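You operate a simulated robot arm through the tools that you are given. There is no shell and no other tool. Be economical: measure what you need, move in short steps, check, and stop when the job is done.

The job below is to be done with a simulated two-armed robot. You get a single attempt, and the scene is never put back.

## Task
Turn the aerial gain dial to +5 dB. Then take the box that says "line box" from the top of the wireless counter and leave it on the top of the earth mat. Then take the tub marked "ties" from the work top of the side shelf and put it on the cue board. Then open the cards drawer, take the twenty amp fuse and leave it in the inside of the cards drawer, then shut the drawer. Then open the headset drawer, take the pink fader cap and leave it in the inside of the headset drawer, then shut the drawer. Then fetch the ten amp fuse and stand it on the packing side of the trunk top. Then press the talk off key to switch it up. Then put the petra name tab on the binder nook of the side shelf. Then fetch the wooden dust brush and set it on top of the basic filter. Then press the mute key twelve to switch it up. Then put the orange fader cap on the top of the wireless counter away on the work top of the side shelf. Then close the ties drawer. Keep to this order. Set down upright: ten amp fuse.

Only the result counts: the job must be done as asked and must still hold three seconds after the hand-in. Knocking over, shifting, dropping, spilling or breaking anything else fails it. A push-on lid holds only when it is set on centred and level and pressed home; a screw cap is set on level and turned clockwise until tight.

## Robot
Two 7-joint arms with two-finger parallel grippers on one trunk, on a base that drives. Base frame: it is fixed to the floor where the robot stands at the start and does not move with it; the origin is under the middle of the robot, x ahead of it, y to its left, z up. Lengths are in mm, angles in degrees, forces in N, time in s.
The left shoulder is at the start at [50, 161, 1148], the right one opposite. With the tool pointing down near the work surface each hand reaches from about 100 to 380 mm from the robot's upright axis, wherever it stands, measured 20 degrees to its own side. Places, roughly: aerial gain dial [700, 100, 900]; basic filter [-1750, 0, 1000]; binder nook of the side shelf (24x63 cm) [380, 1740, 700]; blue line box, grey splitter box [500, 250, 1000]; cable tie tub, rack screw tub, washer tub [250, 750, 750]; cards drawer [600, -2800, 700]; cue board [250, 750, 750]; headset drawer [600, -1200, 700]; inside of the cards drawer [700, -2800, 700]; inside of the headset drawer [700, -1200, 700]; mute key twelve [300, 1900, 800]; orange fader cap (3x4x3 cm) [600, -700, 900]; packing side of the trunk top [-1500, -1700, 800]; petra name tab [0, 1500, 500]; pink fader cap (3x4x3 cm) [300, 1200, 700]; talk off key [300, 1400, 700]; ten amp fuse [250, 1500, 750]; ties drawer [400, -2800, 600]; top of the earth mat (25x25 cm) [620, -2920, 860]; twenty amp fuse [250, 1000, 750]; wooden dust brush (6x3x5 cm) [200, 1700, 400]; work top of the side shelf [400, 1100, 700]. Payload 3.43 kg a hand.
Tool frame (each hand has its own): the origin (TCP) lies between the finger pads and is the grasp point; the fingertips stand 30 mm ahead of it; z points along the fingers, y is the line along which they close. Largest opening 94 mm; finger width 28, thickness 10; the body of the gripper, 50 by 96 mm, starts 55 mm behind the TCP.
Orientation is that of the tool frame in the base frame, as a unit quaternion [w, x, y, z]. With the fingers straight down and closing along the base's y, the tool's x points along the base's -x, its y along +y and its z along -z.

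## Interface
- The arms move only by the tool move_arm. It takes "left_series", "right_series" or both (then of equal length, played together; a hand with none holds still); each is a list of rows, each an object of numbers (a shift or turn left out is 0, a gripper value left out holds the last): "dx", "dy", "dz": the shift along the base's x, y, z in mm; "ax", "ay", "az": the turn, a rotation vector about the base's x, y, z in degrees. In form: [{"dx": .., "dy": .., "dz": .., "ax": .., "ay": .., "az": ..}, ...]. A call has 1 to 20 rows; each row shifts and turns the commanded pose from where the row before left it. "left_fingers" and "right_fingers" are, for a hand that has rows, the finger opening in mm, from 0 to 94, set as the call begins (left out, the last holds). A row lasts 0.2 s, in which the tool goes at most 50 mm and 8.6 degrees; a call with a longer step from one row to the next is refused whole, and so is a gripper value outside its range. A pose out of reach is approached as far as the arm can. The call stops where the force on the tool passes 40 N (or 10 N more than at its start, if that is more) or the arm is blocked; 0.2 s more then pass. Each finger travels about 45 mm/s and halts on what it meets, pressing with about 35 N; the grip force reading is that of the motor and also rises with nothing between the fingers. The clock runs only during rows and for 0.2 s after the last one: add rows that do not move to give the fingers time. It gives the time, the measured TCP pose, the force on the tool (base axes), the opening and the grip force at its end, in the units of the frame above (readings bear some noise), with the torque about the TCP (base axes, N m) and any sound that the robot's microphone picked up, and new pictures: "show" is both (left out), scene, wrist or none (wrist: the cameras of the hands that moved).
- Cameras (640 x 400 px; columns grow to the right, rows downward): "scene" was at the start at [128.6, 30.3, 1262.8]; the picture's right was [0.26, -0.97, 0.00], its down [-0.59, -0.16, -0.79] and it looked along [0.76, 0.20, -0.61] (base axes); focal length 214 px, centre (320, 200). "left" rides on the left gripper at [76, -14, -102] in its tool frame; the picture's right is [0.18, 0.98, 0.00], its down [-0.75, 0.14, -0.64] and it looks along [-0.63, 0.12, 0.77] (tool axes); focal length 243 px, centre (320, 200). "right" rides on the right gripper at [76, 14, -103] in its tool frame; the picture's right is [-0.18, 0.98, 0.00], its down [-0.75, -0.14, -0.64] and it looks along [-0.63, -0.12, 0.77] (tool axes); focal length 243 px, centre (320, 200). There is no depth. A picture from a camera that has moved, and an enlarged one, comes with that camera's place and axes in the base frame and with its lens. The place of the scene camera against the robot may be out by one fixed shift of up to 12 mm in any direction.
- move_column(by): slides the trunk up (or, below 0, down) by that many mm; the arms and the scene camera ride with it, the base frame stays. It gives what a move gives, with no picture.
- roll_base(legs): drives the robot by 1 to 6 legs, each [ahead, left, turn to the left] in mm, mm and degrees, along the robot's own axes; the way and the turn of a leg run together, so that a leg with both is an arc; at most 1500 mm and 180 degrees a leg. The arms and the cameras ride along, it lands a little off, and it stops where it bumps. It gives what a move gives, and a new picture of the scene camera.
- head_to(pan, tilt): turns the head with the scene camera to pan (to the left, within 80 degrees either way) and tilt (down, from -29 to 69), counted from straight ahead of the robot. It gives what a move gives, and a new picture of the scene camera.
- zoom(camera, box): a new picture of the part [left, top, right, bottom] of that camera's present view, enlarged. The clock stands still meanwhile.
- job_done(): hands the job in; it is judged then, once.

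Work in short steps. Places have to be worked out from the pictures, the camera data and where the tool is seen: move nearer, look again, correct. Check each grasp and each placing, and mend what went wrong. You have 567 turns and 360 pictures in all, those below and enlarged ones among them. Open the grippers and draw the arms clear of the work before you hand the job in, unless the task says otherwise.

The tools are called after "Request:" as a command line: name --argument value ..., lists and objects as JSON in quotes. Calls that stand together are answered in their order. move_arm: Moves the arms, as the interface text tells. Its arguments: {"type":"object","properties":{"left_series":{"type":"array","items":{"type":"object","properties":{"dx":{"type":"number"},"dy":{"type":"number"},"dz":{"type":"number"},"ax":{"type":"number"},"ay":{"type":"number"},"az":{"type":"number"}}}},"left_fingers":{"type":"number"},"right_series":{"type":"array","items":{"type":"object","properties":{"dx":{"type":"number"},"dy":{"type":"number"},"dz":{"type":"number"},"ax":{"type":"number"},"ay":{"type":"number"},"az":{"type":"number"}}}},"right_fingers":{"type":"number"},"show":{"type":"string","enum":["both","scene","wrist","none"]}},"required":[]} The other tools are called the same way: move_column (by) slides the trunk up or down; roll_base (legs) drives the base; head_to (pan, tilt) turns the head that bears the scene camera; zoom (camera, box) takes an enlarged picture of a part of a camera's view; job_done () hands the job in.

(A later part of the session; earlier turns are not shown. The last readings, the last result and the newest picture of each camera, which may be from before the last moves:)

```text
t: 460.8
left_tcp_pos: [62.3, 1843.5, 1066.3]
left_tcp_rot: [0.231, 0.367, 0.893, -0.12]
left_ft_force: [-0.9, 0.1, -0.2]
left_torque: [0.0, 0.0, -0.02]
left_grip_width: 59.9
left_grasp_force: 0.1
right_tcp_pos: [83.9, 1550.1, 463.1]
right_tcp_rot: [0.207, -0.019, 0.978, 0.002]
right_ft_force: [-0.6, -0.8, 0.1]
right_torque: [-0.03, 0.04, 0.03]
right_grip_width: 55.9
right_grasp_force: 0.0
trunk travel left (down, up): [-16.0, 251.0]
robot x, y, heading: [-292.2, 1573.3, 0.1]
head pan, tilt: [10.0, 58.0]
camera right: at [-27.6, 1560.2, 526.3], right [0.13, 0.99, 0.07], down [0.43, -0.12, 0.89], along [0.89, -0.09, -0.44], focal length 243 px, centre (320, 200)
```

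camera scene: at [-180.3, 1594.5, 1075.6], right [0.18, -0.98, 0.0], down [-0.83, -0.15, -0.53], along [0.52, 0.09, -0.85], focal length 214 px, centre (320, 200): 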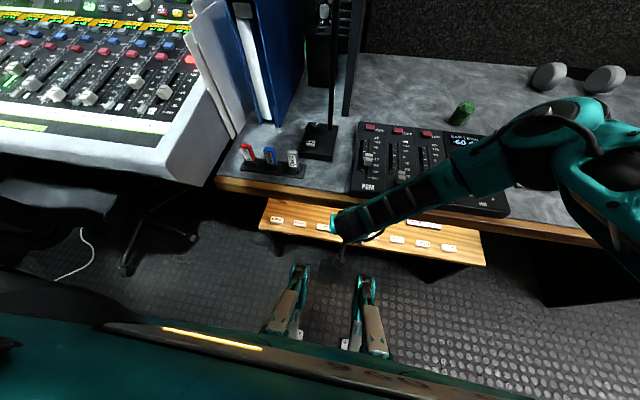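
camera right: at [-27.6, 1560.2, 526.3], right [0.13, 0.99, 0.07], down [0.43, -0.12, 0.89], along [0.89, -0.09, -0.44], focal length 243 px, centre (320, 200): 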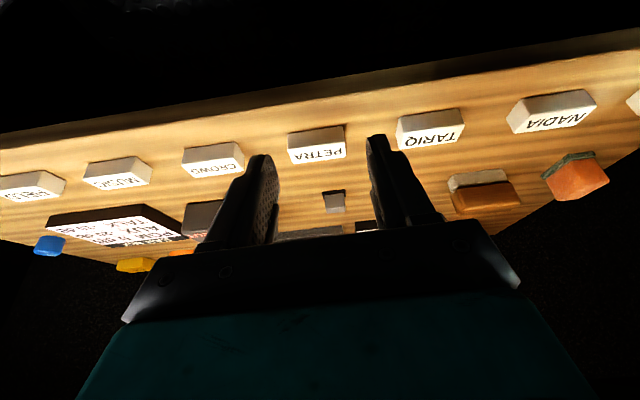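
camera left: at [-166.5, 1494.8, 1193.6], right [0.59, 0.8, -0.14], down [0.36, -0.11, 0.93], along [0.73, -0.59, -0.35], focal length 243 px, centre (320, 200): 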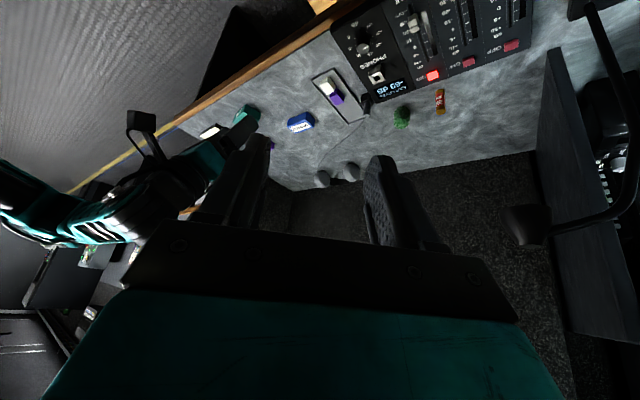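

Request:
move_arm --right_series '[{"dx": 6, "dz": -6}, {"dx": 6, "dz": -6}, {"dx": 6, "dz": -6}, {"dx": 6, "dz": -5}, {}]' --show "wrist"

```text
t: 462.0
left_tcp_pos: [49.2, 1843.7, 1071.9]
left_tcp_rot: [0.239, 0.367, 0.891, -0.116]
left_ft_force: [-0.8, -0.7, 0.1]
left_torque: [0.03, -0.02, 0.0]
left_grip_width: 60.0
left_grasp_force: 0.0
right_tcp_pos: [94.9, 1556.9, 448.1]
right_tcp_rot: [0.206, -0.027, 0.978, 0.009]
right_ft_force: [-0.3, 0.2, -0.2]
right_torque: [-0.01, 0.01, 0.0]
right_grip_width: 56.2
right_grasp_force: 0.1
trunk travel left (down, up): [-16.0, 251.0]
robot x, y, heading: [-291.3, 1573.9, -0.0]
head pan, tilt: [10.0, 58.0]
camera right: at [-18.4, 1565.3, 510.8], right [0.11, 0.99, 0.08], down [0.44, -0.12, 0.89], along [0.89, -0.07, -0.45], focal length 243 px, centre (320, 200)
```

right: 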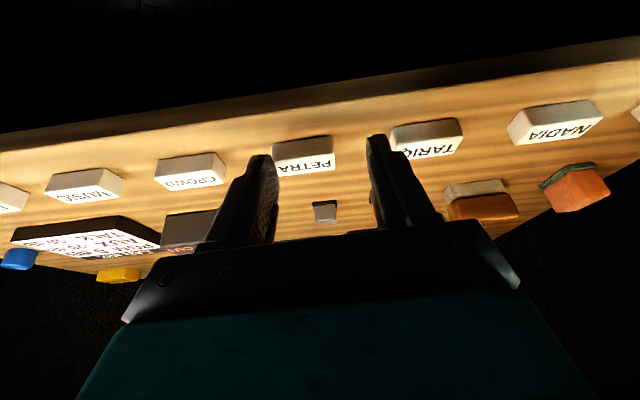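

The forearm presses the shelf edge, so I back out. A better way: point the hand sideways (+y) under the shelf, closing across the tab's thin side; the forearm then comes in naturally from the right.

Request:
move_arm --right_series '[{"dx": -20, "dz": 10}, {"dx": -25, "dz": 15}, {"dx": -25, "dz": 20}, {"dx": -25, "dz": 20}, {"dx": -25, "dz": 20}]' --show "none"

Request:
roll_base --legs '[[-60, 0, 0]]'

Request:
move_arm --right_series '[{"az": 8.3, "dy": -10}, {"az": 8.3, "dy": -10}, {"az": 8.3, "dy": -10}, {"az": 8.3, "dy": -10}, {"az": 8.3, "dy": -10}, {"az": 8.3}, {"az": 8.3}, {"az": 8.3}, {"az": 8.3}, {"az": 8.3}, {"az": 7}, {"ax": 6}, {"ax": 5}]' --show "both"

```text
t: 463.1
left_tcp_pos: [61.7, 1843.9, 1065.9]
left_tcp_rot: [0.232, 0.366, 0.893, -0.119]
left_ft_force: [0.1, 0.6, 0.4]
left_torque: [-0.01, -0.01, -0.01]
left_grip_width: 60.1
left_grasp_force: 0.0
right_tcp_pos: [31.3, 1541.9, 507.1]
right_tcp_rot: [0.226, -0.007, 0.974, -0.012]
right_ft_force: [0.8, -8.1, 4.4]
right_torque: [-0.15, -0.11, -0.04]
right_grip_width: 51.2
right_grasp_force: 0.0
trunk travel left (down, up): [-16.0, 251.0]
robot x, y, heading: [-294.4, 1577.0, 0.4]
head pan, tilt: [10.0, 58.0]
stopped in row 5 (right hand): the force on the tool passed its limit (the readings are from after the stop); the commanded pose is now the measured one
```

```text
t: 464.0
left_tcp_pos: [3.4, 1843.3, 1066.6]
left_tcp_rot: [0.231, 0.366, 0.894, -0.12]
left_ft_force: [0.2, 0.2, 0.9]
left_torque: [-0.05, -0.02, 0.0]
left_grip_width: 60.1
left_grasp_force: 0.1
right_tcp_pos: [-28.5, 1544.4, 507.3]
right_tcp_rot: [0.226, -0.008, 0.974, -0.009]
right_ft_force: [6.3, -3.0, 2.5]
right_torque: [0.0, -0.24, -0.17]
right_grip_width: 53.5
right_grasp_force: 0.1
trunk travel left (down, up): [-16.0, 251.0]
robot x, y, heading: [-350.9, 1577.5, 0.3]
head pan, tilt: [10.0, 58.0]
camera scene: at [-238.8, 1594.3, 1075.7], right [0.18, -0.98, 0.0], down [-0.83, -0.15, -0.53], along [0.52, 0.09, -0.85], focal length 214 px, centre (320, 200)
```

scene: 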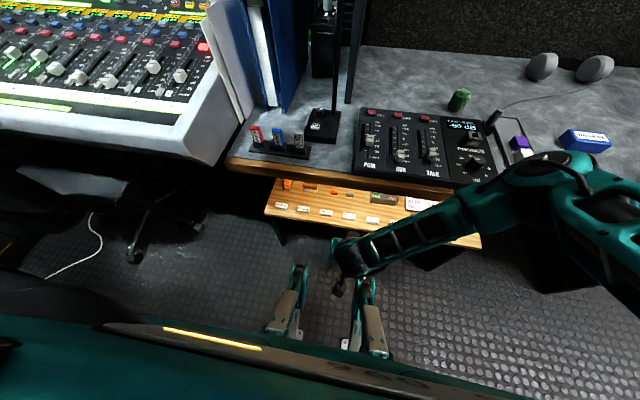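

```text
t: 466.8
left_tcp_pos: [3.5, 1845.0, 1065.1]
left_tcp_rot: [0.23, 0.367, 0.893, -0.12]
left_ft_force: [0.4, 0.8, 0.6]
left_torque: [0.0, 0.03, -0.01]
left_grip_width: 59.9
left_grasp_force: 0.1
right_tcp_pos: [-21.0, 1507.6, 515.2]
right_tcp_rot: [0.233, -0.659, 0.683, 0.211]
right_ft_force: [0.1, -0.3, -0.4]
right_torque: [-0.02, -0.02, -0.02]
right_grip_width: 56.0
right_grasp_force: 0.0
right hand out of reach, approached as far as the arm can: row 4
trunk travel left (down, up): [-16.0, 251.0]
robot x, y, heading: [-350.1, 1573.8, 0.1]
head pan, tilt: [10.0, 58.0]
camera scene: at [-238.8, 1594.3, 1075.7], right [0.18, -0.98, 0.0], down [-0.83, -0.15, -0.53], along [0.52, 0.09, -0.85], focal length 214 px, centre (320, 200)
camera right: at [-41.6, 1386.4, 550.2], right [-0.98, 0.19, 0.09], down [0.13, 0.22, 0.97], along [0.16, 0.96, -0.24], focal length 243 px, centre (320, 200)
```

scene: 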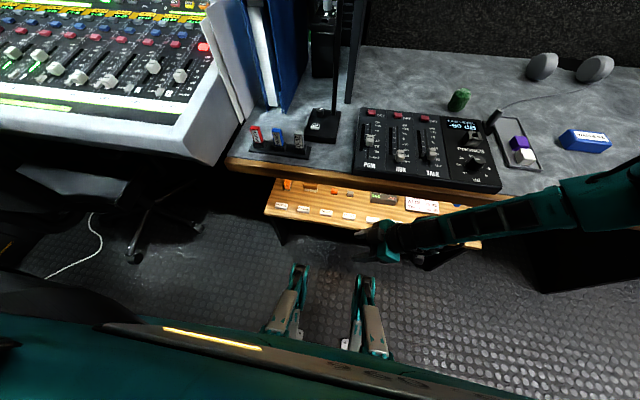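
right: 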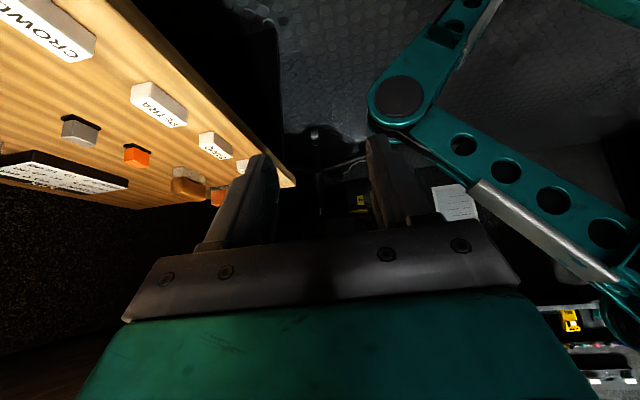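

I now see the robot's own front legs explain the earlier contacts. With the hand pointing sideways and the arm stretched, it should pass under the shelf. I move forward in stages.

Request:
move_arm --right_series '[{"dx": 20, "dz": -5}, {"dx": 20, "dz": -5}, {"dx": 20, "dz": -5}, {"dx": 20, "dy": 5}]' --show "both"

```text
t: 467.4
left_tcp_pos: [3.1, 1843.8, 1063.5]
left_tcp_rot: [0.23, 0.366, 0.893, -0.12]
left_ft_force: [0.7, 0.3, 0.1]
left_torque: [0.03, 0.01, 0.0]
left_grip_width: 59.9
left_grasp_force: 0.0
right_tcp_pos: [9.4, 1509.6, 506.4]
right_tcp_rot: [0.23, -0.658, 0.683, 0.216]
right_ft_force: [-0.4, -0.1, 1.1]
right_torque: [-0.02, 0.03, -0.01]
right_grip_width: 56.1
right_grasp_force: 0.1
trunk travel left (down, up): [-16.0, 251.0]
robot x, y, heading: [-351.2, 1572.9, 0.2]
head pan, tilt: [10.0, 58.0]
stopped in row 2 (right hand): the force on the tool passed its limit (the readings are from after the stop); the commanded pose is now the measured one
camera scene: at [-238.6, 1594.3, 1075.4], right [0.18, -0.98, 0.0], down [-0.83, -0.15, -0.53], along [0.52, 0.09, -0.85], focal length 214 px, centre (320, 200)
camera right: at [-11.2, 1386.6, 542.8], right [-0.98, 0.19, 0.1], down [0.14, 0.21, 0.97], along [0.16, 0.96, -0.23], focal length 243 px, centre (320, 200)
```

scene: 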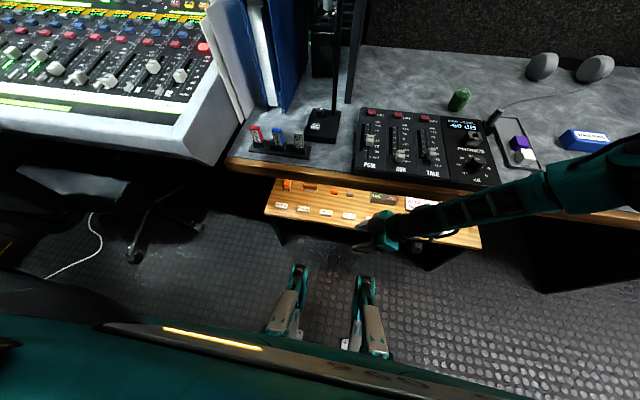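
right: 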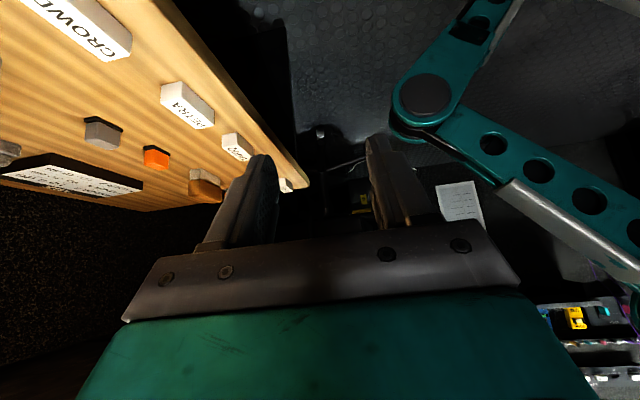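

The forearm again meets the shelf edge. The forward approach is right, but it must be done clear of my own front legs: with the hand well to my right (robot at y≈1750) and the arm nearly straight. I restore the hand and reposition.

Request:
move_arm --right_series '[{"dx": -25, "dz": 10}, {"dx": -25, "dz": 10, "ax": -5}, {"ax": -6, "az": -7}, {"az": -8.3}, {"az": -8.3}, {"az": -8.3}, {"az": -8.3}, {"az": -8.3}, {"az": -8.3, "dz": 10}, {"az": -8.3, "dz": 10}, {"az": -8.3, "dz": 10}, {"az": -8.3, "dz": 10}, {"az": -8.3, "dz": 10}]' --show "none"

Request:
roll_base --legs '[[-120, 0, 0], [0, 175, 0]]'

```text
refused: row 3 steps farther than a row can; nothing moved
```

```text
t: 469.8
left_tcp_pos: [-118.3, 2021.7, 1065.9]
left_tcp_rot: [0.232, 0.367, 0.893, -0.119]
left_ft_force: [-1.0, 0.4, 0.1]
left_torque: [-0.01, -0.04, 0.0]
left_grip_width: 59.9
left_grasp_force: 0.2
right_tcp_pos: [-114.3, 1686.8, 507.5]
right_tcp_rot: [0.231, -0.658, 0.683, 0.216]
right_ft_force: [1.0, 1.0, 0.1]
right_torque: [-0.01, 0.0, 0.02]
right_grip_width: 56.0
right_grasp_force: 0.1
trunk travel left (down, up): [-16.0, 251.0]
robot x, y, heading: [-471.1, 1750.2, -0.1]
head pan, tilt: [10.0, 58.0]
camera scene: at [-360.5, 1772.1, 1075.6], right [0.18, -0.98, 0.0], down [-0.83, -0.15, -0.53], along [0.52, 0.09, -0.85], focal length 214 px, centre (320, 200)
```

scene: 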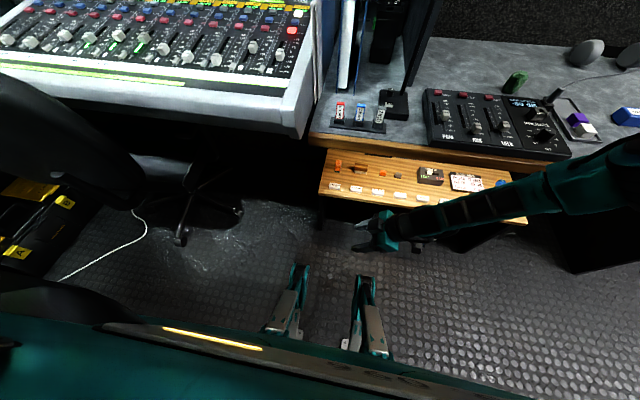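

Request:
move_arm --right_series '[{"ax": -5, "dz": 10}, {"ax": -6, "dz": 10}, {"az": -8.3}, {"az": -8.3, "dy": -10}, {"az": -8.3, "dy": -15}, {"az": -8.3, "dy": -20}, {"az": -8.3, "dy": -20}, {"az": -8.3, "dy": -20}, {"az": -8.3, "dy": -20, "dz": 10}, {"az": -8.3, "dy": -20, "dz": 10}, {"az": -8.3, "dy": -15, "dz": 10}, {"az": -8.3, "dz": 10}, {"az": -7, "dz": 10}]' --show "wrist"

```text
t: 472.6
left_tcp_pos: [-117.6, 2021.2, 1065.8]
left_tcp_rot: [0.23, 0.367, 0.894, -0.119]
left_ft_force: [-0.6, -0.2, -0.1]
left_torque: [-0.01, -0.01, -0.01]
left_grip_width: 60.1
left_grasp_force: 0.2
right_tcp_pos: [-113.9, 1545.8, 577.8]
right_tcp_rot: [0.224, 0.018, 0.974, -0.012]
right_ft_force: [0.1, -0.3, 0.1]
right_torque: [0.0, 0.04, 0.02]
right_grip_width: 55.8
right_grasp_force: 0.1
trunk travel left (down, up): [-16.0, 251.0]
robot x, y, heading: [-475.6, 1749.8, 0.3]
head pan, tilt: [10.0, 58.0]
camera right: at [-226.2, 1565.5, 637.2], right [0.2, 0.98, 0.06], down [0.39, -0.14, 0.91], along [0.9, -0.16, -0.41], focal length 243 px, centre (320, 200)
```

right: 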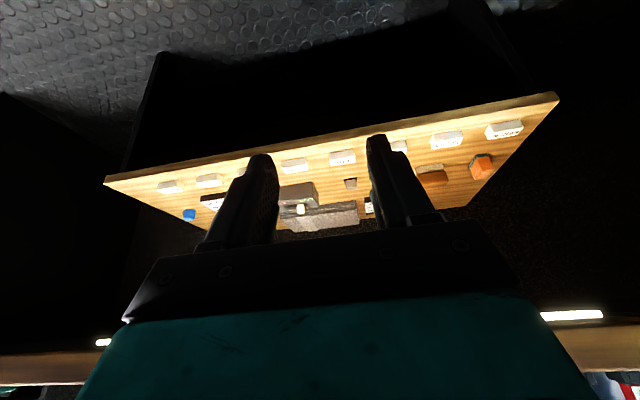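

Request:
move_arm --right_series '[{"ay": -6, "az": 2.5, "dx": 15, "dz": -15}, {"ay": -6, "dx": 20, "dz": -15}, {"ay": -7, "dx": 20, "dz": -15}, {"dx": 20, "dz": -15}]' --show "none"

Request:
roll_base --legs '[[50, 0, 0]]'

Request:
move_arm --right_series '[{"dx": 20, "dz": -5}, {"dx": 20, "dz": -10}, {"dx": 20, "dz": -10}]' --show "wrist"

```text
t: 473.6
left_tcp_pos: [-118.8, 2020.7, 1064.1]
left_tcp_rot: [0.231, 0.366, 0.893, -0.12]
left_ft_force: [-0.7, 0.1, 0.1]
left_torque: [0.0, -0.01, -0.02]
left_grip_width: 60.1
left_grasp_force: 0.1
right_tcp_pos: [-60.1, 1592.6, 560.8]
right_tcp_rot: [0.293, 0.006, 0.956, 0.006]
right_ft_force: [-0.8, -0.2, -0.5]
right_torque: [0.01, 0.03, -0.04]
right_grip_width: 56.2
right_grasp_force: 0.1
right hand out of reach, approached as far as the arm can: row 1, 2, 3, 4
trunk travel left (down, up): [-16.0, 251.0]
robot x, y, heading: [-475.7, 1750.6, 0.3]
head pan, tilt: [10.0, 58.0]
```

```text
t: 474.5
left_tcp_pos: [-69.3, 2021.6, 1065.4]
left_tcp_rot: [0.231, 0.366, 0.894, -0.119]
left_ft_force: [-0.7, -0.4, 0.8]
left_torque: [-0.02, -0.01, 0.02]
left_grip_width: 59.9
left_grasp_force: 0.2
right_tcp_pos: [-12.6, 1594.5, 561.5]
right_tcp_rot: [0.293, 0.006, 0.956, 0.007]
right_ft_force: [1.3, 0.7, -0.4]
right_torque: [-0.06, 0.0, 0.01]
right_grip_width: 56.0
right_grasp_force: 0.0
trunk travel left (down, up): [-16.0, 251.0]
robot x, y, heading: [-424.8, 1757.1, 0.1]
head pan, tilt: [10.0, 58.0]
camera scene: at [-311.3, 1772.2, 1075.6], right [0.18, -0.98, 0.0], down [-0.83, -0.15, -0.53], along [0.52, 0.09, -0.85], focal length 214 px, centre (320, 200)
```

scene: 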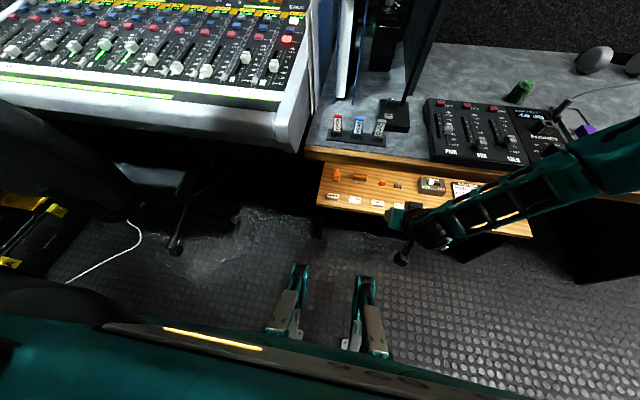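

```text
t: 475.3
left_tcp_pos: [-69.7, 2021.9, 1066.5]
left_tcp_rot: [0.231, 0.366, 0.893, -0.119]
left_ft_force: [0.0, 0.4, 0.3]
left_torque: [0.01, 0.03, -0.03]
left_grip_width: 60.1
left_grasp_force: 0.1
right_tcp_pos: [49.8, 1592.3, 535.7]
right_tcp_rot: [0.291, 0.006, 0.957, 0.007]
right_ft_force: [-0.5, -0.1, 1.1]
right_torque: [-0.01, -0.04, -0.01]
right_grip_width: 55.6
right_grasp_force: 0.0
trunk travel left (down, up): [-16.0, 251.0]
robot x, y, heading: [-418.3, 1749.1, 0.3]
head pan, tilt: [10.0, 58.0]
camera right: at [-72.1, 1606.7, 577.8], right [0.16, 0.98, 0.12], down [0.26, -0.16, 0.95], along [0.95, -0.12, -0.28], focal length 243 px, centre (320, 200)
```

right: 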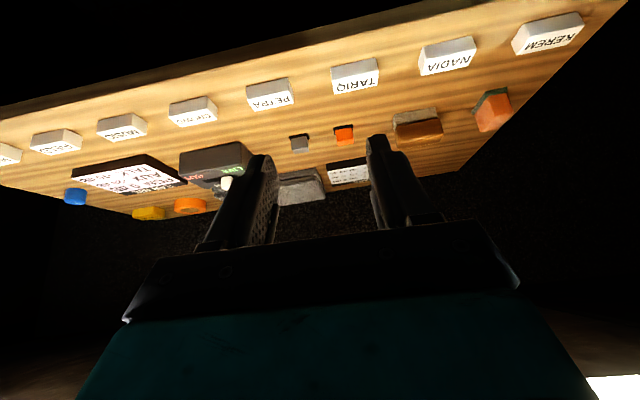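

The yaw-0 pose wants a lateral offset ≈ −157, so I shift the base right 45 mm and continue down.

Request:
roll_base --legs '[[0, -45, 0]]'

Request:
move_arm --right_series '[{"dx": 12, "dz": -15}, {"dx": 12, "dz": -15}, {"dx": 10, "dz": -15}, {"dz": -12}]' --show "wrist"

```text
t: 476.2
left_tcp_pos: [-69.5, 1976.3, 1066.7]
left_tcp_rot: [0.231, 0.366, 0.894, -0.119]
left_ft_force: [-0.4, -0.7, -0.3]
left_torque: [0.03, -0.03, 0.04]
left_grip_width: 60.0
left_grasp_force: 0.0
right_tcp_pos: [49.7, 1548.1, 535.5]
right_tcp_rot: [0.292, 0.006, 0.956, 0.007]
right_ft_force: [-0.1, -0.4, 0.0]
right_torque: [0.01, -0.01, 0.0]
right_grip_width: 56.0
right_grasp_force: 0.1
trunk travel left (down, up): [-16.0, 251.0]
robot x, y, heading: [-418.9, 1707.6, 0.2]
head pan, tilt: [10.0, 58.0]
camera scene: at [-311.2, 1727.2, 1075.6], right [0.18, -0.98, 0.0], down [-0.83, -0.15, -0.53], along [0.52, 0.09, -0.85], focal length 214 px, centre (320, 200)
```

scene: 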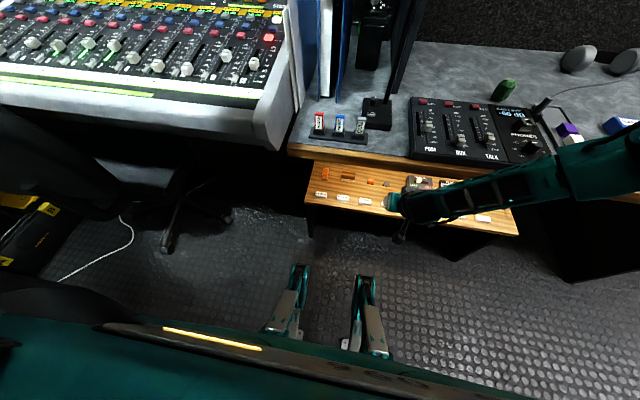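

```text
t: 477.2
left_tcp_pos: [-70.6, 1977.4, 1064.7]
left_tcp_rot: [0.231, 0.366, 0.893, -0.12]
left_ft_force: [-1.0, -0.8, 0.5]
left_torque: [0.0, 0.01, 0.0]
left_grip_width: 60.2
left_grasp_force: 0.1
right_tcp_pos: [83.1, 1547.2, 479.8]
right_tcp_rot: [0.292, 0.006, 0.956, 0.007]
right_ft_force: [0.5, 0.2, 0.0]
right_torque: [-0.05, 0.0, -0.03]
right_grip_width: 56.0
right_grasp_force: 0.0
trunk travel left (down, up): [-16.0, 251.0]
robot x, y, heading: [-424.5, 1711.3, -0.0]
head pan, tilt: [10.0, 58.0]
camera right: at [-37.7, 1562.3, 521.9], right [0.16, 0.98, 0.12], down [0.26, -0.16, 0.95], along [0.95, -0.12, -0.28], focal length 243 px, centre (320, 200)
```

right: 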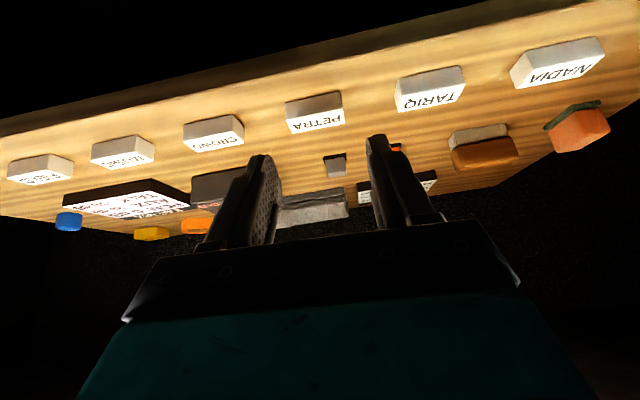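

Request:
move_arm --right_series '[{"dx": 8, "dz": -12}, {"dx": 8, "dz": -12}, {"dx": 8, "dz": -10}, {"dz": -8}, {}]' --show "wrist"

```text
t: 478.4
left_tcp_pos: [-69.5, 1977.3, 1066.4]
left_tcp_rot: [0.231, 0.367, 0.893, -0.12]
left_ft_force: [-0.2, 0.1, -0.3]
left_torque: [0.0, 0.02, 0.02]
left_grip_width: 59.7
left_grasp_force: 0.1
right_tcp_pos: [107.0, 1549.2, 436.6]
right_tcp_rot: [0.292, 0.006, 0.956, 0.006]
right_ft_force: [0.6, -0.2, -0.7]
right_torque: [0.02, 0.01, -0.03]
right_grip_width: 56.2
right_grasp_force: 0.1
trunk travel left (down, up): [-16.0, 251.0]
robot x, y, heading: [-422.5, 1707.5, -0.0]
head pan, tilt: [10.0, 58.0]
camera right: at [-13.9, 1562.8, 479.2], right [0.16, 0.98, 0.12], down [0.26, -0.16, 0.95], along [0.95, -0.12, -0.28], focal length 243 px, centre (320, 200)
```

right: 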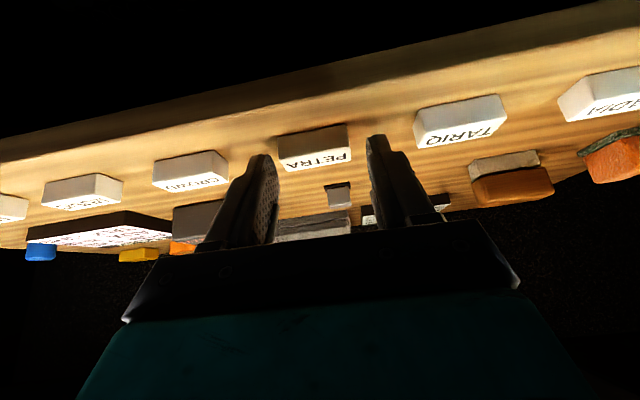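

Request:
move_arm --right_series '[{"dz": -3, "dy": -1}, {}]' --show "none"

Request:
move_arm --right_series '[{}, {}, {}, {}]' --right_fingers 20 --show "wrist"

```text
t: 479.0
left_tcp_pos: [-69.1, 1977.4, 1065.4]
left_tcp_rot: [0.231, 0.367, 0.893, -0.119]
left_ft_force: [-0.7, 0.1, -0.5]
left_torque: [-0.03, -0.02, -0.01]
left_grip_width: 59.8
left_grasp_force: 0.1
right_tcp_pos: [107.0, 1547.0, 434.3]
right_tcp_rot: [0.292, 0.005, 0.956, 0.006]
right_ft_force: [0.4, 0.6, -0.1]
right_torque: [-0.01, 0.02, -0.02]
right_grip_width: 56.3
right_grasp_force: 0.1
trunk travel left (down, up): [-16.0, 251.0]
robot x, y, heading: [-427.4, 1702.8, 0.0]
head pan, tilt: [10.0, 58.0]
```

```text
t: 480.0
left_tcp_pos: [-69.2, 1976.1, 1066.1]
left_tcp_rot: [0.231, 0.367, 0.893, -0.12]
left_ft_force: [0.5, -0.3, 0.3]
left_torque: [0.01, -0.03, -0.03]
left_grip_width: 60.1
left_grasp_force: 0.0
right_tcp_pos: [107.2, 1547.2, 434.7]
right_tcp_rot: [0.292, 0.005, 0.956, 0.007]
right_ft_force: [-0.6, 0.1, 0.5]
right_torque: [0.02, 0.03, 0.01]
right_grip_width: 40.7
right_grasp_force: 34.7
trunk travel left (down, up): [-16.0, 251.0]
robot x, y, heading: [-423.3, 1707.3, 0.2]
head pan, tilt: [10.0, 58.0]
camera right: at [-13.9, 1561.3, 476.2], right [0.16, 0.98, 0.12], down [0.26, -0.16, 0.95], along [0.95, -0.12, -0.28], focal length 243 px, centre (320, 200)
```

right: 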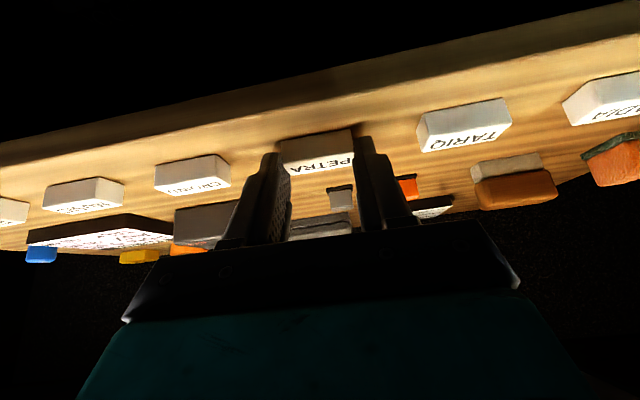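

Got it (41 mm). I lift out the same way and look at the binder nook.

Request:
move_arm --right_series '[{"dz": 10}, {"dx": -8, "dz": 12}, {"dx": -8, "dz": 12}, {"dx": -8, "dz": 12}, {"dx": -15, "dz": 15}, {"dx": -20, "dz": 15}, {"dx": -25, "dz": 15}, {"dx": -25, "dz": 15}]' --show "wrist"

Request:
zoom --camera "scene" --box '[260, 40, 460, 180]'

```text
t: 481.8
left_tcp_pos: [-69.4, 1975.9, 1066.7]
left_tcp_rot: [0.231, 0.366, 0.894, -0.119]
left_ft_force: [1.3, 0.0, 0.2]
left_torque: [0.0, 0.02, 0.04]
left_grip_width: 59.8
left_grasp_force: 0.0
right_tcp_pos: [-1.1, 1546.8, 540.1]
right_tcp_rot: [0.29, 0.007, 0.957, 0.002]
right_ft_force: [-0.5, -0.2, 0.2]
right_torque: [0.02, 0.03, -0.02]
right_grip_width: 40.4
right_grasp_force: 35.0
trunk travel left (down, up): [-16.0, 251.0]
robot x, y, heading: [-427.1, 1710.0, 0.3]
head pan, tilt: [10.0, 58.0]
camera right: at [-122.4, 1561.3, 583.4], right [0.16, 0.98, 0.11], down [0.27, -0.15, 0.95], along [0.95, -0.13, -0.29], focal length 243 px, centre (320, 200)
```

right: 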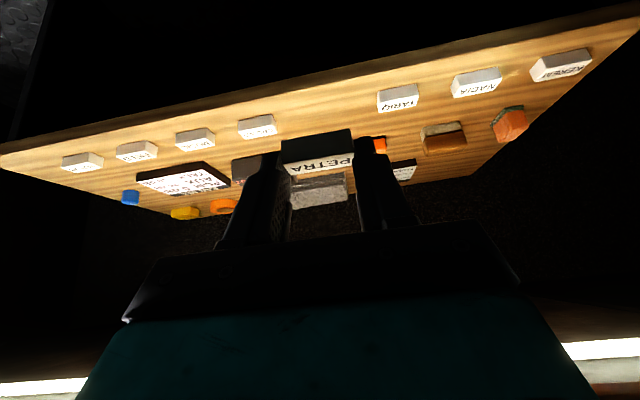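

```text
2.86 times, centred on (360, 110) of scene
camera zoom: at [-311.3, 1726.8, 1075.6], right [0.18, -0.98, 0.0], down [-0.83, -0.15, -0.53], along [0.52, 0.09, -0.85], focal length 613 px, centre (206, 457)
```

zoom: 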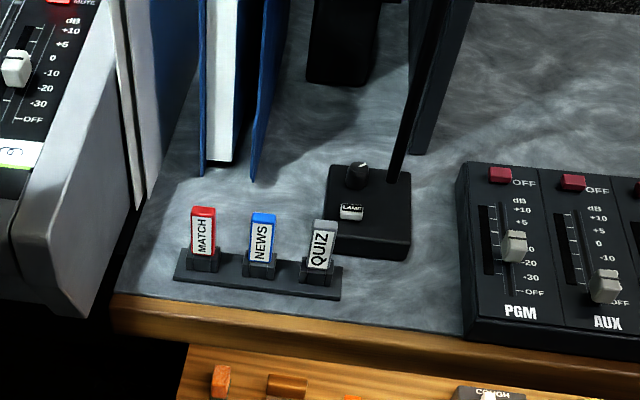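

The nook is the strip between the partition (y≈1613) and the console (y≈1872). A free patch lies at about [108, 1642]. I raise the trunk and bring the tab there.

Request:
move_column --by 240

Request:
roll_base --legs '[[0, 93, 0]]'

Request:
head_to --pan -10 --tilt 52

```text
t: 484.3
left_tcp_pos: [-69.2, 1975.7, 1306.3]
left_tcp_rot: [0.231, 0.367, 0.893, -0.121]
left_ft_force: [-1.1, 0.6, -0.1]
left_torque: [-0.03, 0.03, 0.0]
left_grip_width: 60.0
left_grasp_force: 0.2
right_tcp_pos: [-1.9, 1547.7, 781.1]
right_tcp_rot: [0.289, 0.007, 0.957, 0.003]
right_ft_force: [0.2, 0.5, -0.1]
right_torque: [-0.02, 0.01, -0.01]
right_grip_width: 40.4
right_grasp_force: 34.6
trunk travel left (down, up): [-256.0, 11.0]
robot x, y, heading: [-419.6, 1709.0, 0.5]
head pan, tilt: [10.0, 58.0]
```

```text
t: 485.4
left_tcp_pos: [-69.3, 2069.5, 1305.5]
left_tcp_rot: [0.23, 0.366, 0.893, -0.12]
left_ft_force: [0.5, 0.5, -0.7]
left_torque: [-0.02, -0.03, -0.01]
left_grip_width: 59.8
left_grasp_force: 0.0
right_tcp_pos: [-2.8, 1638.7, 781.1]
right_tcp_rot: [0.29, 0.007, 0.957, 0.003]
right_ft_force: [0.3, -0.4, -0.4]
right_torque: [0.01, 0.0, 0.01]
right_grip_width: 40.6
right_grasp_force: 34.5
trunk travel left (down, up): [-256.0, 11.0]
robot x, y, heading: [-424.4, 1802.6, 0.1]
head pan, tilt: [10.0, 58.0]
camera scene: at [-311.5, 1820.3, 1315.6], right [0.18, -0.98, 0.0], down [-0.83, -0.15, -0.53], along [0.52, 0.09, -0.85], focal length 214 px, centre (320, 200)
```

scene: 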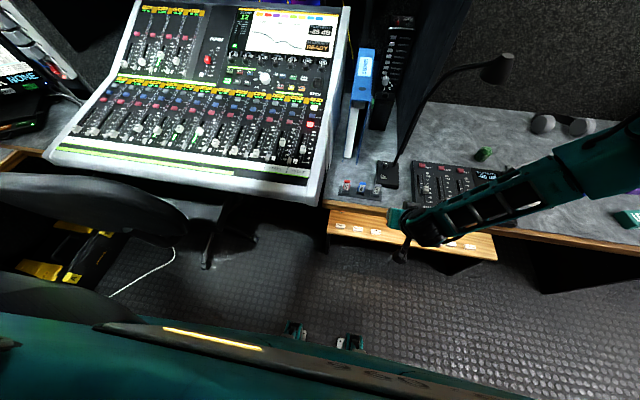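

```text
t: 486.2
left_tcp_pos: [-68.2, 2068.8, 1305.4]
left_tcp_rot: [0.231, 0.367, 0.893, -0.119]
left_ft_force: [0.7, 0.3, -0.8]
left_torque: [-0.02, -0.03, 0.01]
left_grip_width: 59.9
left_grasp_force: 0.0
right_tcp_pos: [-2.2, 1639.9, 782.0]
right_tcp_rot: [0.29, 0.007, 0.957, 0.003]
right_ft_force: [0.1, -0.1, -1.2]
right_torque: [-0.01, -0.02, 0.01]
right_grip_width: 40.3
right_grasp_force: 34.8
trunk travel left (down, up): [-256.0, 11.0]
robot x, y, heading: [-425.8, 1800.2, 0.2]
head pan, tilt: [-10.0, 52.0]
camera scene: at [-305.3, 1794.5, 1323.2], right [-0.17, -0.99, 0.0], down [-0.78, 0.13, -0.62], along [0.61, -0.1, -0.79], focal length 214 px, centre (320, 200)
```

scene: 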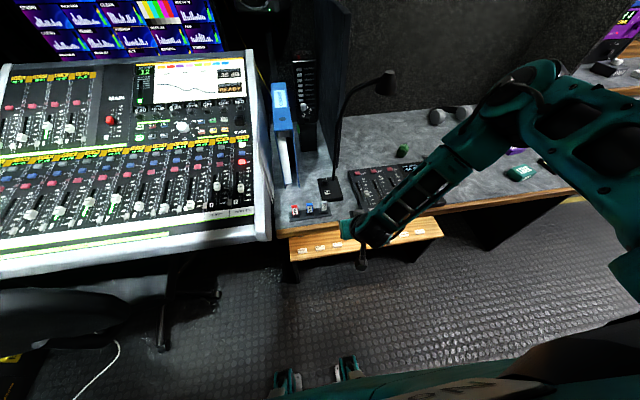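

Request:
move_arm --right_series '[{"dx": 15}, {"dx": 15}]' --show "wrist"

```text
t: 486.8
left_tcp_pos: [-69.1, 2068.6, 1305.9]
left_tcp_rot: [0.231, 0.367, 0.893, -0.119]
left_ft_force: [-0.4, 0.1, -0.4]
left_torque: [-0.02, -0.03, 0.0]
left_grip_width: 60.0
left_grasp_force: 0.1
right_tcp_pos: [29.0, 1638.0, 780.2]
right_tcp_rot: [0.289, 0.006, 0.957, 0.003]
right_ft_force: [0.0, 0.2, 0.3]
right_torque: [-0.03, 0.01, 0.0]
right_grip_width: 40.5
right_grasp_force: 35.1
trunk travel left (down, up): [-256.0, 11.0]
robot x, y, heading: [-421.4, 1799.0, 0.1]
head pan, tilt: [-10.0, 52.0]
camera right: at [-91.2, 1653.7, 823.5], right [0.16, 0.98, 0.11], down [0.27, -0.15, 0.95], along [0.95, -0.13, -0.29], focal length 243 px, centre (320, 200)
```

right: 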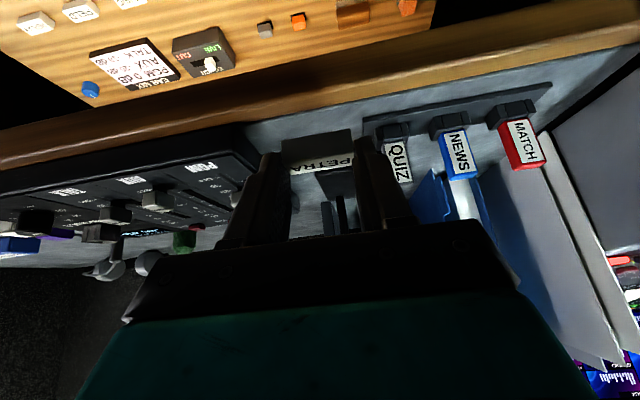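

The gap between mixer (y≈1590) and tag stand (y≈1674) fits. I move the tab over it and lower.

Request:
move_arm --right_series '[{"dx": 20}, {"dx": 20}, {"dx": 20, "dz": -5}, {"dz": -12}, {"dz": -10}, {}]' --show "wrist"

```text
t: 488.2
left_tcp_pos: [-69.3, 2068.2, 1305.1]
left_tcp_rot: [0.231, 0.367, 0.893, -0.119]
left_ft_force: [-0.3, -0.1, -0.1]
left_torque: [0.01, -0.01, 0.01]
left_grip_width: 59.9
left_grasp_force: 0.2
right_tcp_pos: [86.5, 1638.0, 753.2]
right_tcp_rot: [0.29, 0.007, 0.957, 0.002]
right_ft_force: [-0.4, 0.0, -0.1]
right_torque: [0.01, 0.01, -0.01]
right_grip_width: 40.6
right_grasp_force: 35.5
trunk travel left (down, up): [-256.0, 11.0]
robot x, y, heading: [-423.7, 1799.7, 0.2]
head pan, tilt: [-10.0, 52.0]
camera right: at [-32.9, 1653.7, 795.6], right [0.17, 0.98, 0.11], down [0.27, -0.15, 0.95], along [0.95, -0.13, -0.29], focal length 243 px, centre (320, 200)
```

right: 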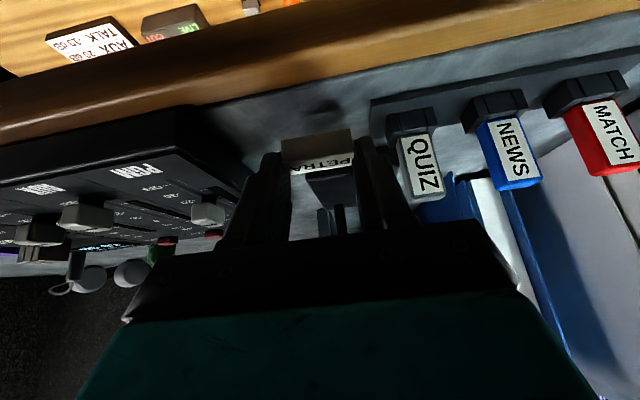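

Request:
move_arm --right_series '[{"dz": -5}, {"dz": -4}, {"dz": -4}, {"dz": -3}, {"dz": -3}, {}]' --show "wrist"

```text
t: 489.6
left_tcp_pos: [-69.9, 2068.1, 1304.6]
left_tcp_rot: [0.23, 0.367, 0.893, -0.12]
left_ft_force: [0.4, -0.2, 0.3]
left_torque: [-0.02, 0.0, 0.0]
left_grip_width: 59.7
left_grasp_force: 0.1
right_tcp_pos: [86.3, 1638.6, 734.5]
right_tcp_rot: [0.29, 0.008, 0.957, 0.003]
right_ft_force: [-0.1, 0.4, -0.1]
right_torque: [-0.02, 0.01, -0.01]
right_grip_width: 40.5
right_grasp_force: 35.2
trunk travel left (down, up): [-256.0, 11.0]
robot x, y, heading: [-424.0, 1799.7, 0.4]
head pan, tilt: [-10.0, 52.0]
camera right: at [-33.1, 1653.7, 777.3], right [0.17, 0.98, 0.11], down [0.27, -0.15, 0.95], along [0.95, -0.13, -0.29], focal length 243 px, centre (320, 200)
```

right: 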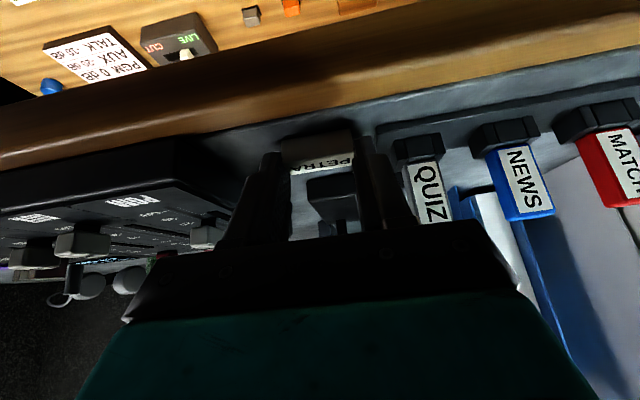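

Request:
move_arm --right_series '[{"dx": 8, "dz": -2}, {"dz": -3}, {"dz": -3}, {"dz": -3}, {}]' --show "none"

```text
t: 490.4
left_tcp_pos: [-73.8, 2068.6, 1308.1]
left_tcp_rot: [0.232, 0.368, 0.892, -0.12]
left_ft_force: [0.6, 1.0, -0.4]
left_torque: [0.0, 0.01, -0.01]
left_grip_width: 60.2
left_grasp_force: 0.1
right_tcp_pos: [95.5, 1638.9, 734.1]
right_tcp_rot: [0.294, 0.008, 0.956, 0.003]
right_ft_force: [-16.7, -2.6, 25.9]
right_torque: [-0.38, 0.28, -0.12]
right_grip_width: 40.5
right_grasp_force: 34.7
trunk travel left (down, up): [-256.0, 11.0]
robot x, y, heading: [-424.0, 1800.2, 0.3]
head pan, tilt: [-10.0, 52.0]
stopped in row 3 (right hand): the force on the tool passed its limit (the readings are from after the stop); the commanded pose is now the measured one
```

Contact with the shelf. I ease off and open just enough.

Request:
move_arm --right_series '[{"dz": 1}, {}]' --show "none"

Request:
move_arm --right_series '[{}, {}, {"dz": 8, "dx": -3}, {"dz": 15, "dx": -10}, {"dz": 20, "dx": -15}, {"dz": 20, "dx": -20}, {"dz": 20, "dx": -20}]' --right_fingers 51 --show "wrist"

```text
t: 491.0
left_tcp_pos: [-72.5, 2068.1, 1306.9]
left_tcp_rot: [0.231, 0.368, 0.893, -0.12]
left_ft_force: [0.7, 0.4, -0.6]
left_torque: [-0.02, 0.0, 0.01]
left_grip_width: 60.1
left_grasp_force: 0.1
right_tcp_pos: [96.9, 1639.9, 733.8]
right_tcp_rot: [0.294, 0.007, 0.956, 0.003]
right_ft_force: [-10.6, -2.8, 25.2]
right_torque: [-0.23, 0.11, -0.06]
right_grip_width: 40.6
right_grasp_force: 34.8
trunk travel left (down, up): [-256.0, 11.0]
robot x, y, heading: [-425.3, 1800.1, 0.0]
head pan, tilt: [-10.0, 52.0]
```

```text
t: 492.6
left_tcp_pos: [-69.7, 2069.0, 1305.7]
left_tcp_rot: [0.231, 0.367, 0.893, -0.119]
left_ft_force: [-0.2, -0.1, 0.1]
left_torque: [-0.03, 0.03, 0.02]
left_grip_width: 60.3
left_grasp_force: 0.0
right_tcp_pos: [27.8, 1637.0, 815.4]
right_tcp_rot: [0.292, 0.008, 0.956, 0.003]
right_ft_force: [-0.2, 0.2, 1.3]
right_torque: [0.01, 0.0, -0.01]
right_grip_width: 51.3
right_grasp_force: 0.1
trunk travel left (down, up): [-256.0, 11.0]
robot x, y, heading: [-426.0, 1799.2, 0.4]
head pan, tilt: [-10.0, 52.0]
camera right: at [-92.8, 1652.1, 857.2], right [0.17, 0.98, 0.11], down [0.26, -0.15, 0.95], along [0.95, -0.13, -0.28], focal length 243 px, centre (320, 200)
```

right: 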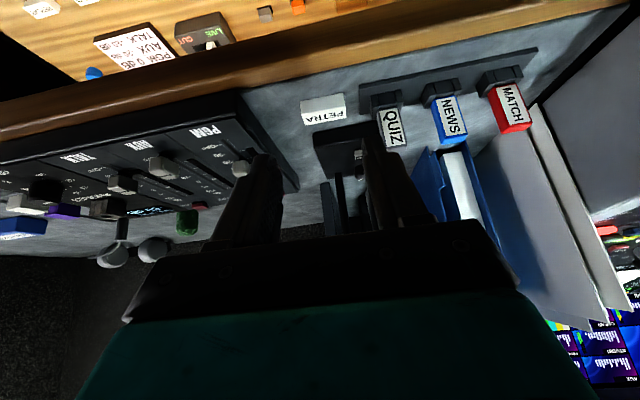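

PETRA lies in the nook but close to the partition line. I'll nudge it ~9 mm further in: closed fingertips go down between mixer and tab and push gently toward +y.

Request:
move_arm --right_series '[{"dy": -13, "dx": 10}, {"dy": -13, "dx": 20}, {"dy": -13, "dx": 20}, {"dx": 14}, {"dz": -20}, {"dz": -20}, {"dz": -12}, {}]' --right_fingers 0 --show "wrist"

```text
t: 494.4
left_tcp_pos: [-70.1, 2067.5, 1305.5]
left_tcp_rot: [0.231, 0.367, 0.893, -0.119]
left_ft_force: [-0.4, -0.4, 0.2]
left_torque: [-0.03, 0.0, 0.0]
left_grip_width: 60.2
left_grasp_force: 0.1
right_tcp_pos: [92.9, 1599.6, 763.0]
right_tcp_rot: [0.293, 0.008, 0.956, 0.004]
right_ft_force: [0.0, 0.1, 0.2]
right_torque: [0.03, -0.02, 0.0]
right_grip_width: 0.1
right_grasp_force: 33.0
trunk travel left (down, up): [-256.0, 11.0]
robot x, y, heading: [-421.2, 1798.0, 0.0]
head pan, tilt: [-10.0, 52.0]
camera right: at [-27.9, 1614.1, 805.4], right [0.17, 0.98, 0.11], down [0.26, -0.16, 0.95], along [0.95, -0.13, -0.28], focal length 243 px, centre (320, 200)
```

right: 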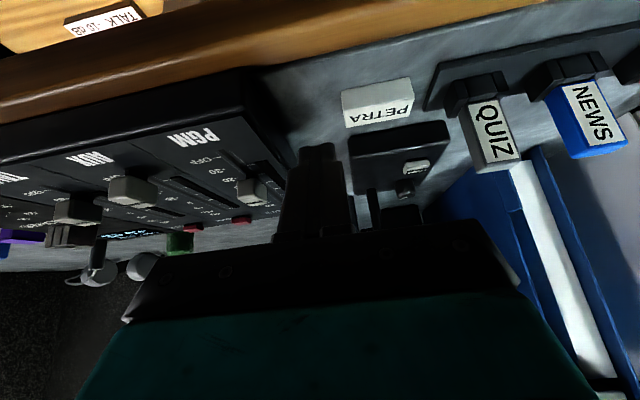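

Request:
move_arm --right_series '[{"dx": -12}, {"dz": -12}, {"dz": -12}, {}]' --show "none"

Request:
move_arm --right_series '[{"dy": 4}, {"dy": 4}, {"dy": 4}, {"dy": 4}, {}]' --show "wrist"

```text
t: 495.4
left_tcp_pos: [-68.7, 2068.4, 1305.9]
left_tcp_rot: [0.231, 0.367, 0.893, -0.12]
left_ft_force: [0.5, -0.2, 0.0]
left_torque: [0.0, 0.02, -0.02]
left_grip_width: 60.2
left_grasp_force: 0.0
right_tcp_pos: [81.3, 1599.1, 739.2]
right_tcp_rot: [0.292, 0.007, 0.957, 0.003]
right_ft_force: [0.8, 0.1, -0.2]
right_torque: [0.04, 0.01, 0.03]
right_grip_width: 0.0
right_grasp_force: 32.7
trunk travel left (down, up): [-256.0, 11.0]
robot x, y, heading: [-420.7, 1798.0, 0.1]
head pan, tilt: [-10.0, 52.0]
```

```text
t: 496.6
left_tcp_pos: [-69.4, 2068.8, 1305.8]
left_tcp_rot: [0.231, 0.367, 0.893, -0.119]
left_ft_force: [-0.4, 0.2, -0.4]
left_torque: [0.01, 0.02, -0.03]
left_grip_width: 60.0
left_grasp_force: 0.1
right_tcp_pos: [79.6, 1616.7, 739.7]
right_tcp_rot: [0.291, 0.008, 0.957, 0.002]
right_ft_force: [0.1, -0.8, 0.6]
right_torque: [0.02, -0.03, 0.02]
right_grip_width: 0.0
right_grasp_force: 32.8
trunk travel left (down, up): [-256.0, 11.0]
robot x, y, heading: [-423.2, 1800.8, 0.3]
head pan, tilt: [-10.0, 52.0]
camera right: at [-39.7, 1630.4, 781.1], right [0.17, 0.98, 0.11], down [0.26, -0.15, 0.95], along [0.95, -0.13, -0.28], focal length 243 px, centre (320, 200)
```

right: 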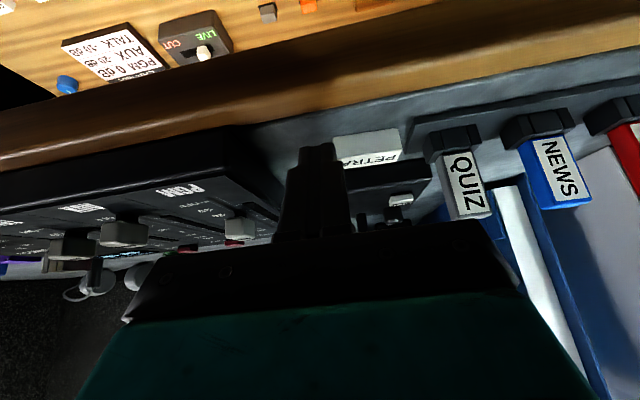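

The tab is nudged, almost beside the tag stand. I lift off and check.

Request:
move_arm --right_series '[{"dy": -3}, {"dz": 15}, {"dz": 20, "dx": -10}, {"dz": 20, "dx": -20}, {"dz": 20, "dx": -25}, {"dz": 10, "dx": -25}]' --show "wrist"

```text
t: 498.0
left_tcp_pos: [-70.4, 2067.8, 1305.9]
left_tcp_rot: [0.231, 0.367, 0.893, -0.119]
left_ft_force: [-0.2, -0.2, -0.4]
left_torque: [-0.01, 0.02, -0.02]
left_grip_width: 60.0
left_grasp_force: 0.0
right_tcp_pos: [1.2, 1614.0, 824.8]
right_tcp_rot: [0.292, 0.009, 0.956, 0.003]
right_ft_force: [-0.5, -0.3, -0.6]
right_torque: [0.01, -0.04, -0.03]
right_grip_width: 0.1
right_grasp_force: 32.7
trunk travel left (down, up): [-256.0, 11.0]
robot x, y, heading: [-424.1, 1799.9, 0.3]
head pan, tilt: [-10.0, 52.0]
camera right: at [-118.8, 1628.6, 866.3], right [0.17, 0.98, 0.11], down [0.26, -0.15, 0.95], along [0.95, -0.13, -0.28], focal length 243 px, centre (320, 200)
```

right: 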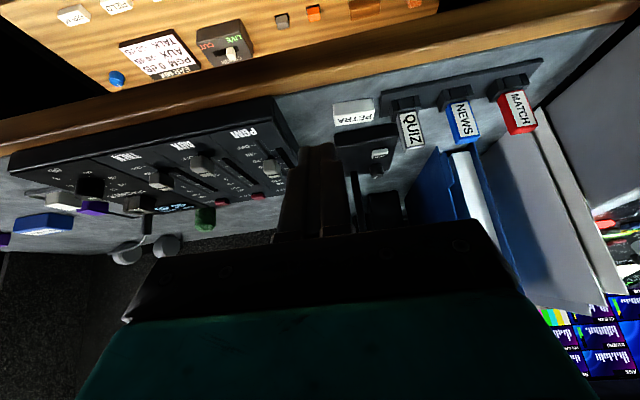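

PETRA is well inside now. Next is the wooden dust brush on the bench at about [208, 1704] (under the shelf). I pull back, lower the trunk, shift left, and look.

Request:
move_arm --right_series '[{"dx": -25}, {"dx": -25}, {"dx": -20, "dz": -10}, {"dz": -15}]' --right_fingers 76 --show "none"

Request:
move_column --by -250

Request:
roll_base --legs '[[0, 64, 0]]'

Request:
zoom --camera "right" --box '[0, 0, 640, 400]'

```text
t: 499.0
left_tcp_pos: [-69.6, 2067.8, 1306.3]
left_tcp_rot: [0.231, 0.367, 0.893, -0.119]
left_ft_force: [0.2, -0.5, 0.0]
left_torque: [0.02, 0.0, -0.03]
left_grip_width: 59.9
left_grasp_force: 0.0
right_tcp_pos: [-44.5, 1632.9, 829.5]
right_tcp_rot: [0.289, 0.009, 0.957, 0.0]
right_ft_force: [0.6, 0.6, -1.2]
right_torque: [0.04, 0.02, -0.02]
right_grip_width: 76.1
right_grasp_force: 0.0
right hand out of reach, approached as far as the arm can: row 1, 2, 3, 4
trunk travel left (down, up): [-256.0, 11.0]
robot x, y, heading: [-421.1, 1798.5, -0.1]
head pan, tilt: [-10.0, 52.0]
```

```text
t: 501.6
left_tcp_pos: [-68.8, 2068.5, 1056.7]
left_tcp_rot: [0.231, 0.367, 0.893, -0.119]
left_ft_force: [0.1, -0.1, -0.7]
left_torque: [-0.03, 0.01, -0.02]
left_grip_width: 60.0
left_grasp_force: 0.0
right_tcp_pos: [-44.9, 1632.5, 580.1]
right_tcp_rot: [0.288, 0.009, 0.958, 0.001]
right_ft_force: [-0.6, 0.7, -0.4]
right_torque: [0.02, 0.0, -0.02]
right_grip_width: 76.2
right_grasp_force: 0.1
trunk travel left (down, up): [-6.0, 261.0]
robot x, y, heading: [-423.3, 1798.3, -0.1]
head pan, tilt: [-10.0, 52.0]
```

```text
t: 502.5
left_tcp_pos: [-69.7, 2131.9, 1055.3]
left_tcp_rot: [0.232, 0.367, 0.893, -0.12]
left_ft_force: [0.0, 0.0, 0.5]
left_torque: [-0.02, -0.01, 0.03]
left_grip_width: 60.0
left_grasp_force: 0.0
right_tcp_pos: [-44.3, 1695.1, 580.0]
right_tcp_rot: [0.288, 0.008, 0.958, 0.0]
right_ft_force: [0.8, -0.2, 0.1]
right_torque: [-0.02, 0.0, -0.04]
right_grip_width: 76.3
right_grasp_force: 0.0
trunk travel left (down, up): [-6.0, 261.0]
robot x, y, heading: [-424.0, 1862.5, 0.1]
head pan, tilt: [-10.0, 52.0]
camera scene: at [-305.8, 1857.3, 1073.2], right [-0.17, -0.99, 0.0], down [-0.78, 0.13, -0.62], along [0.61, -0.11, -0.79], focal length 214 px, centre (320, 200)
```

scene: 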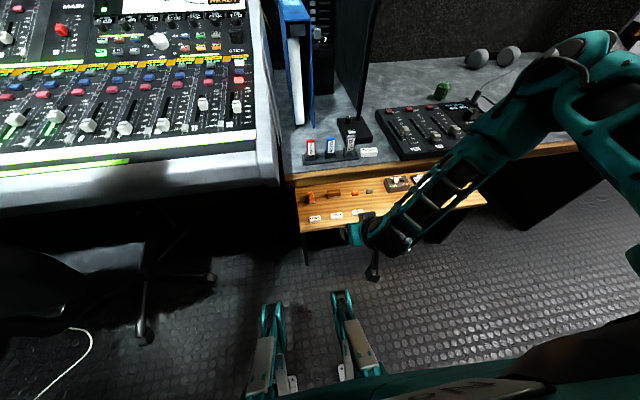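

```text
1.00 times, centred on (320, 200) of right
camera zoom: at [-165.3, 1711.1, 622.5], right [0.17, 0.98, 0.11], down [0.27, -0.15, 0.95], along [0.95, -0.13, -0.29], focal length 243 px, centre (320, 200)
```

zoom: 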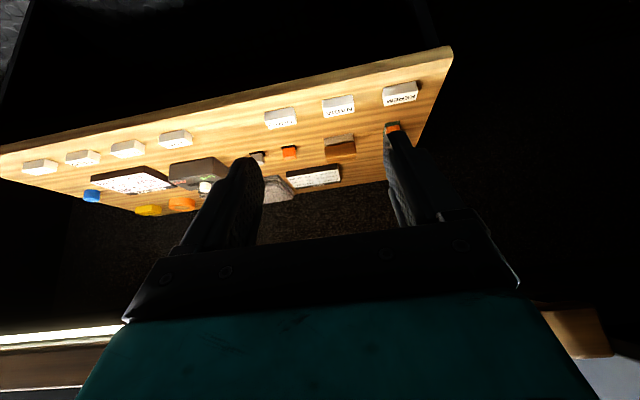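

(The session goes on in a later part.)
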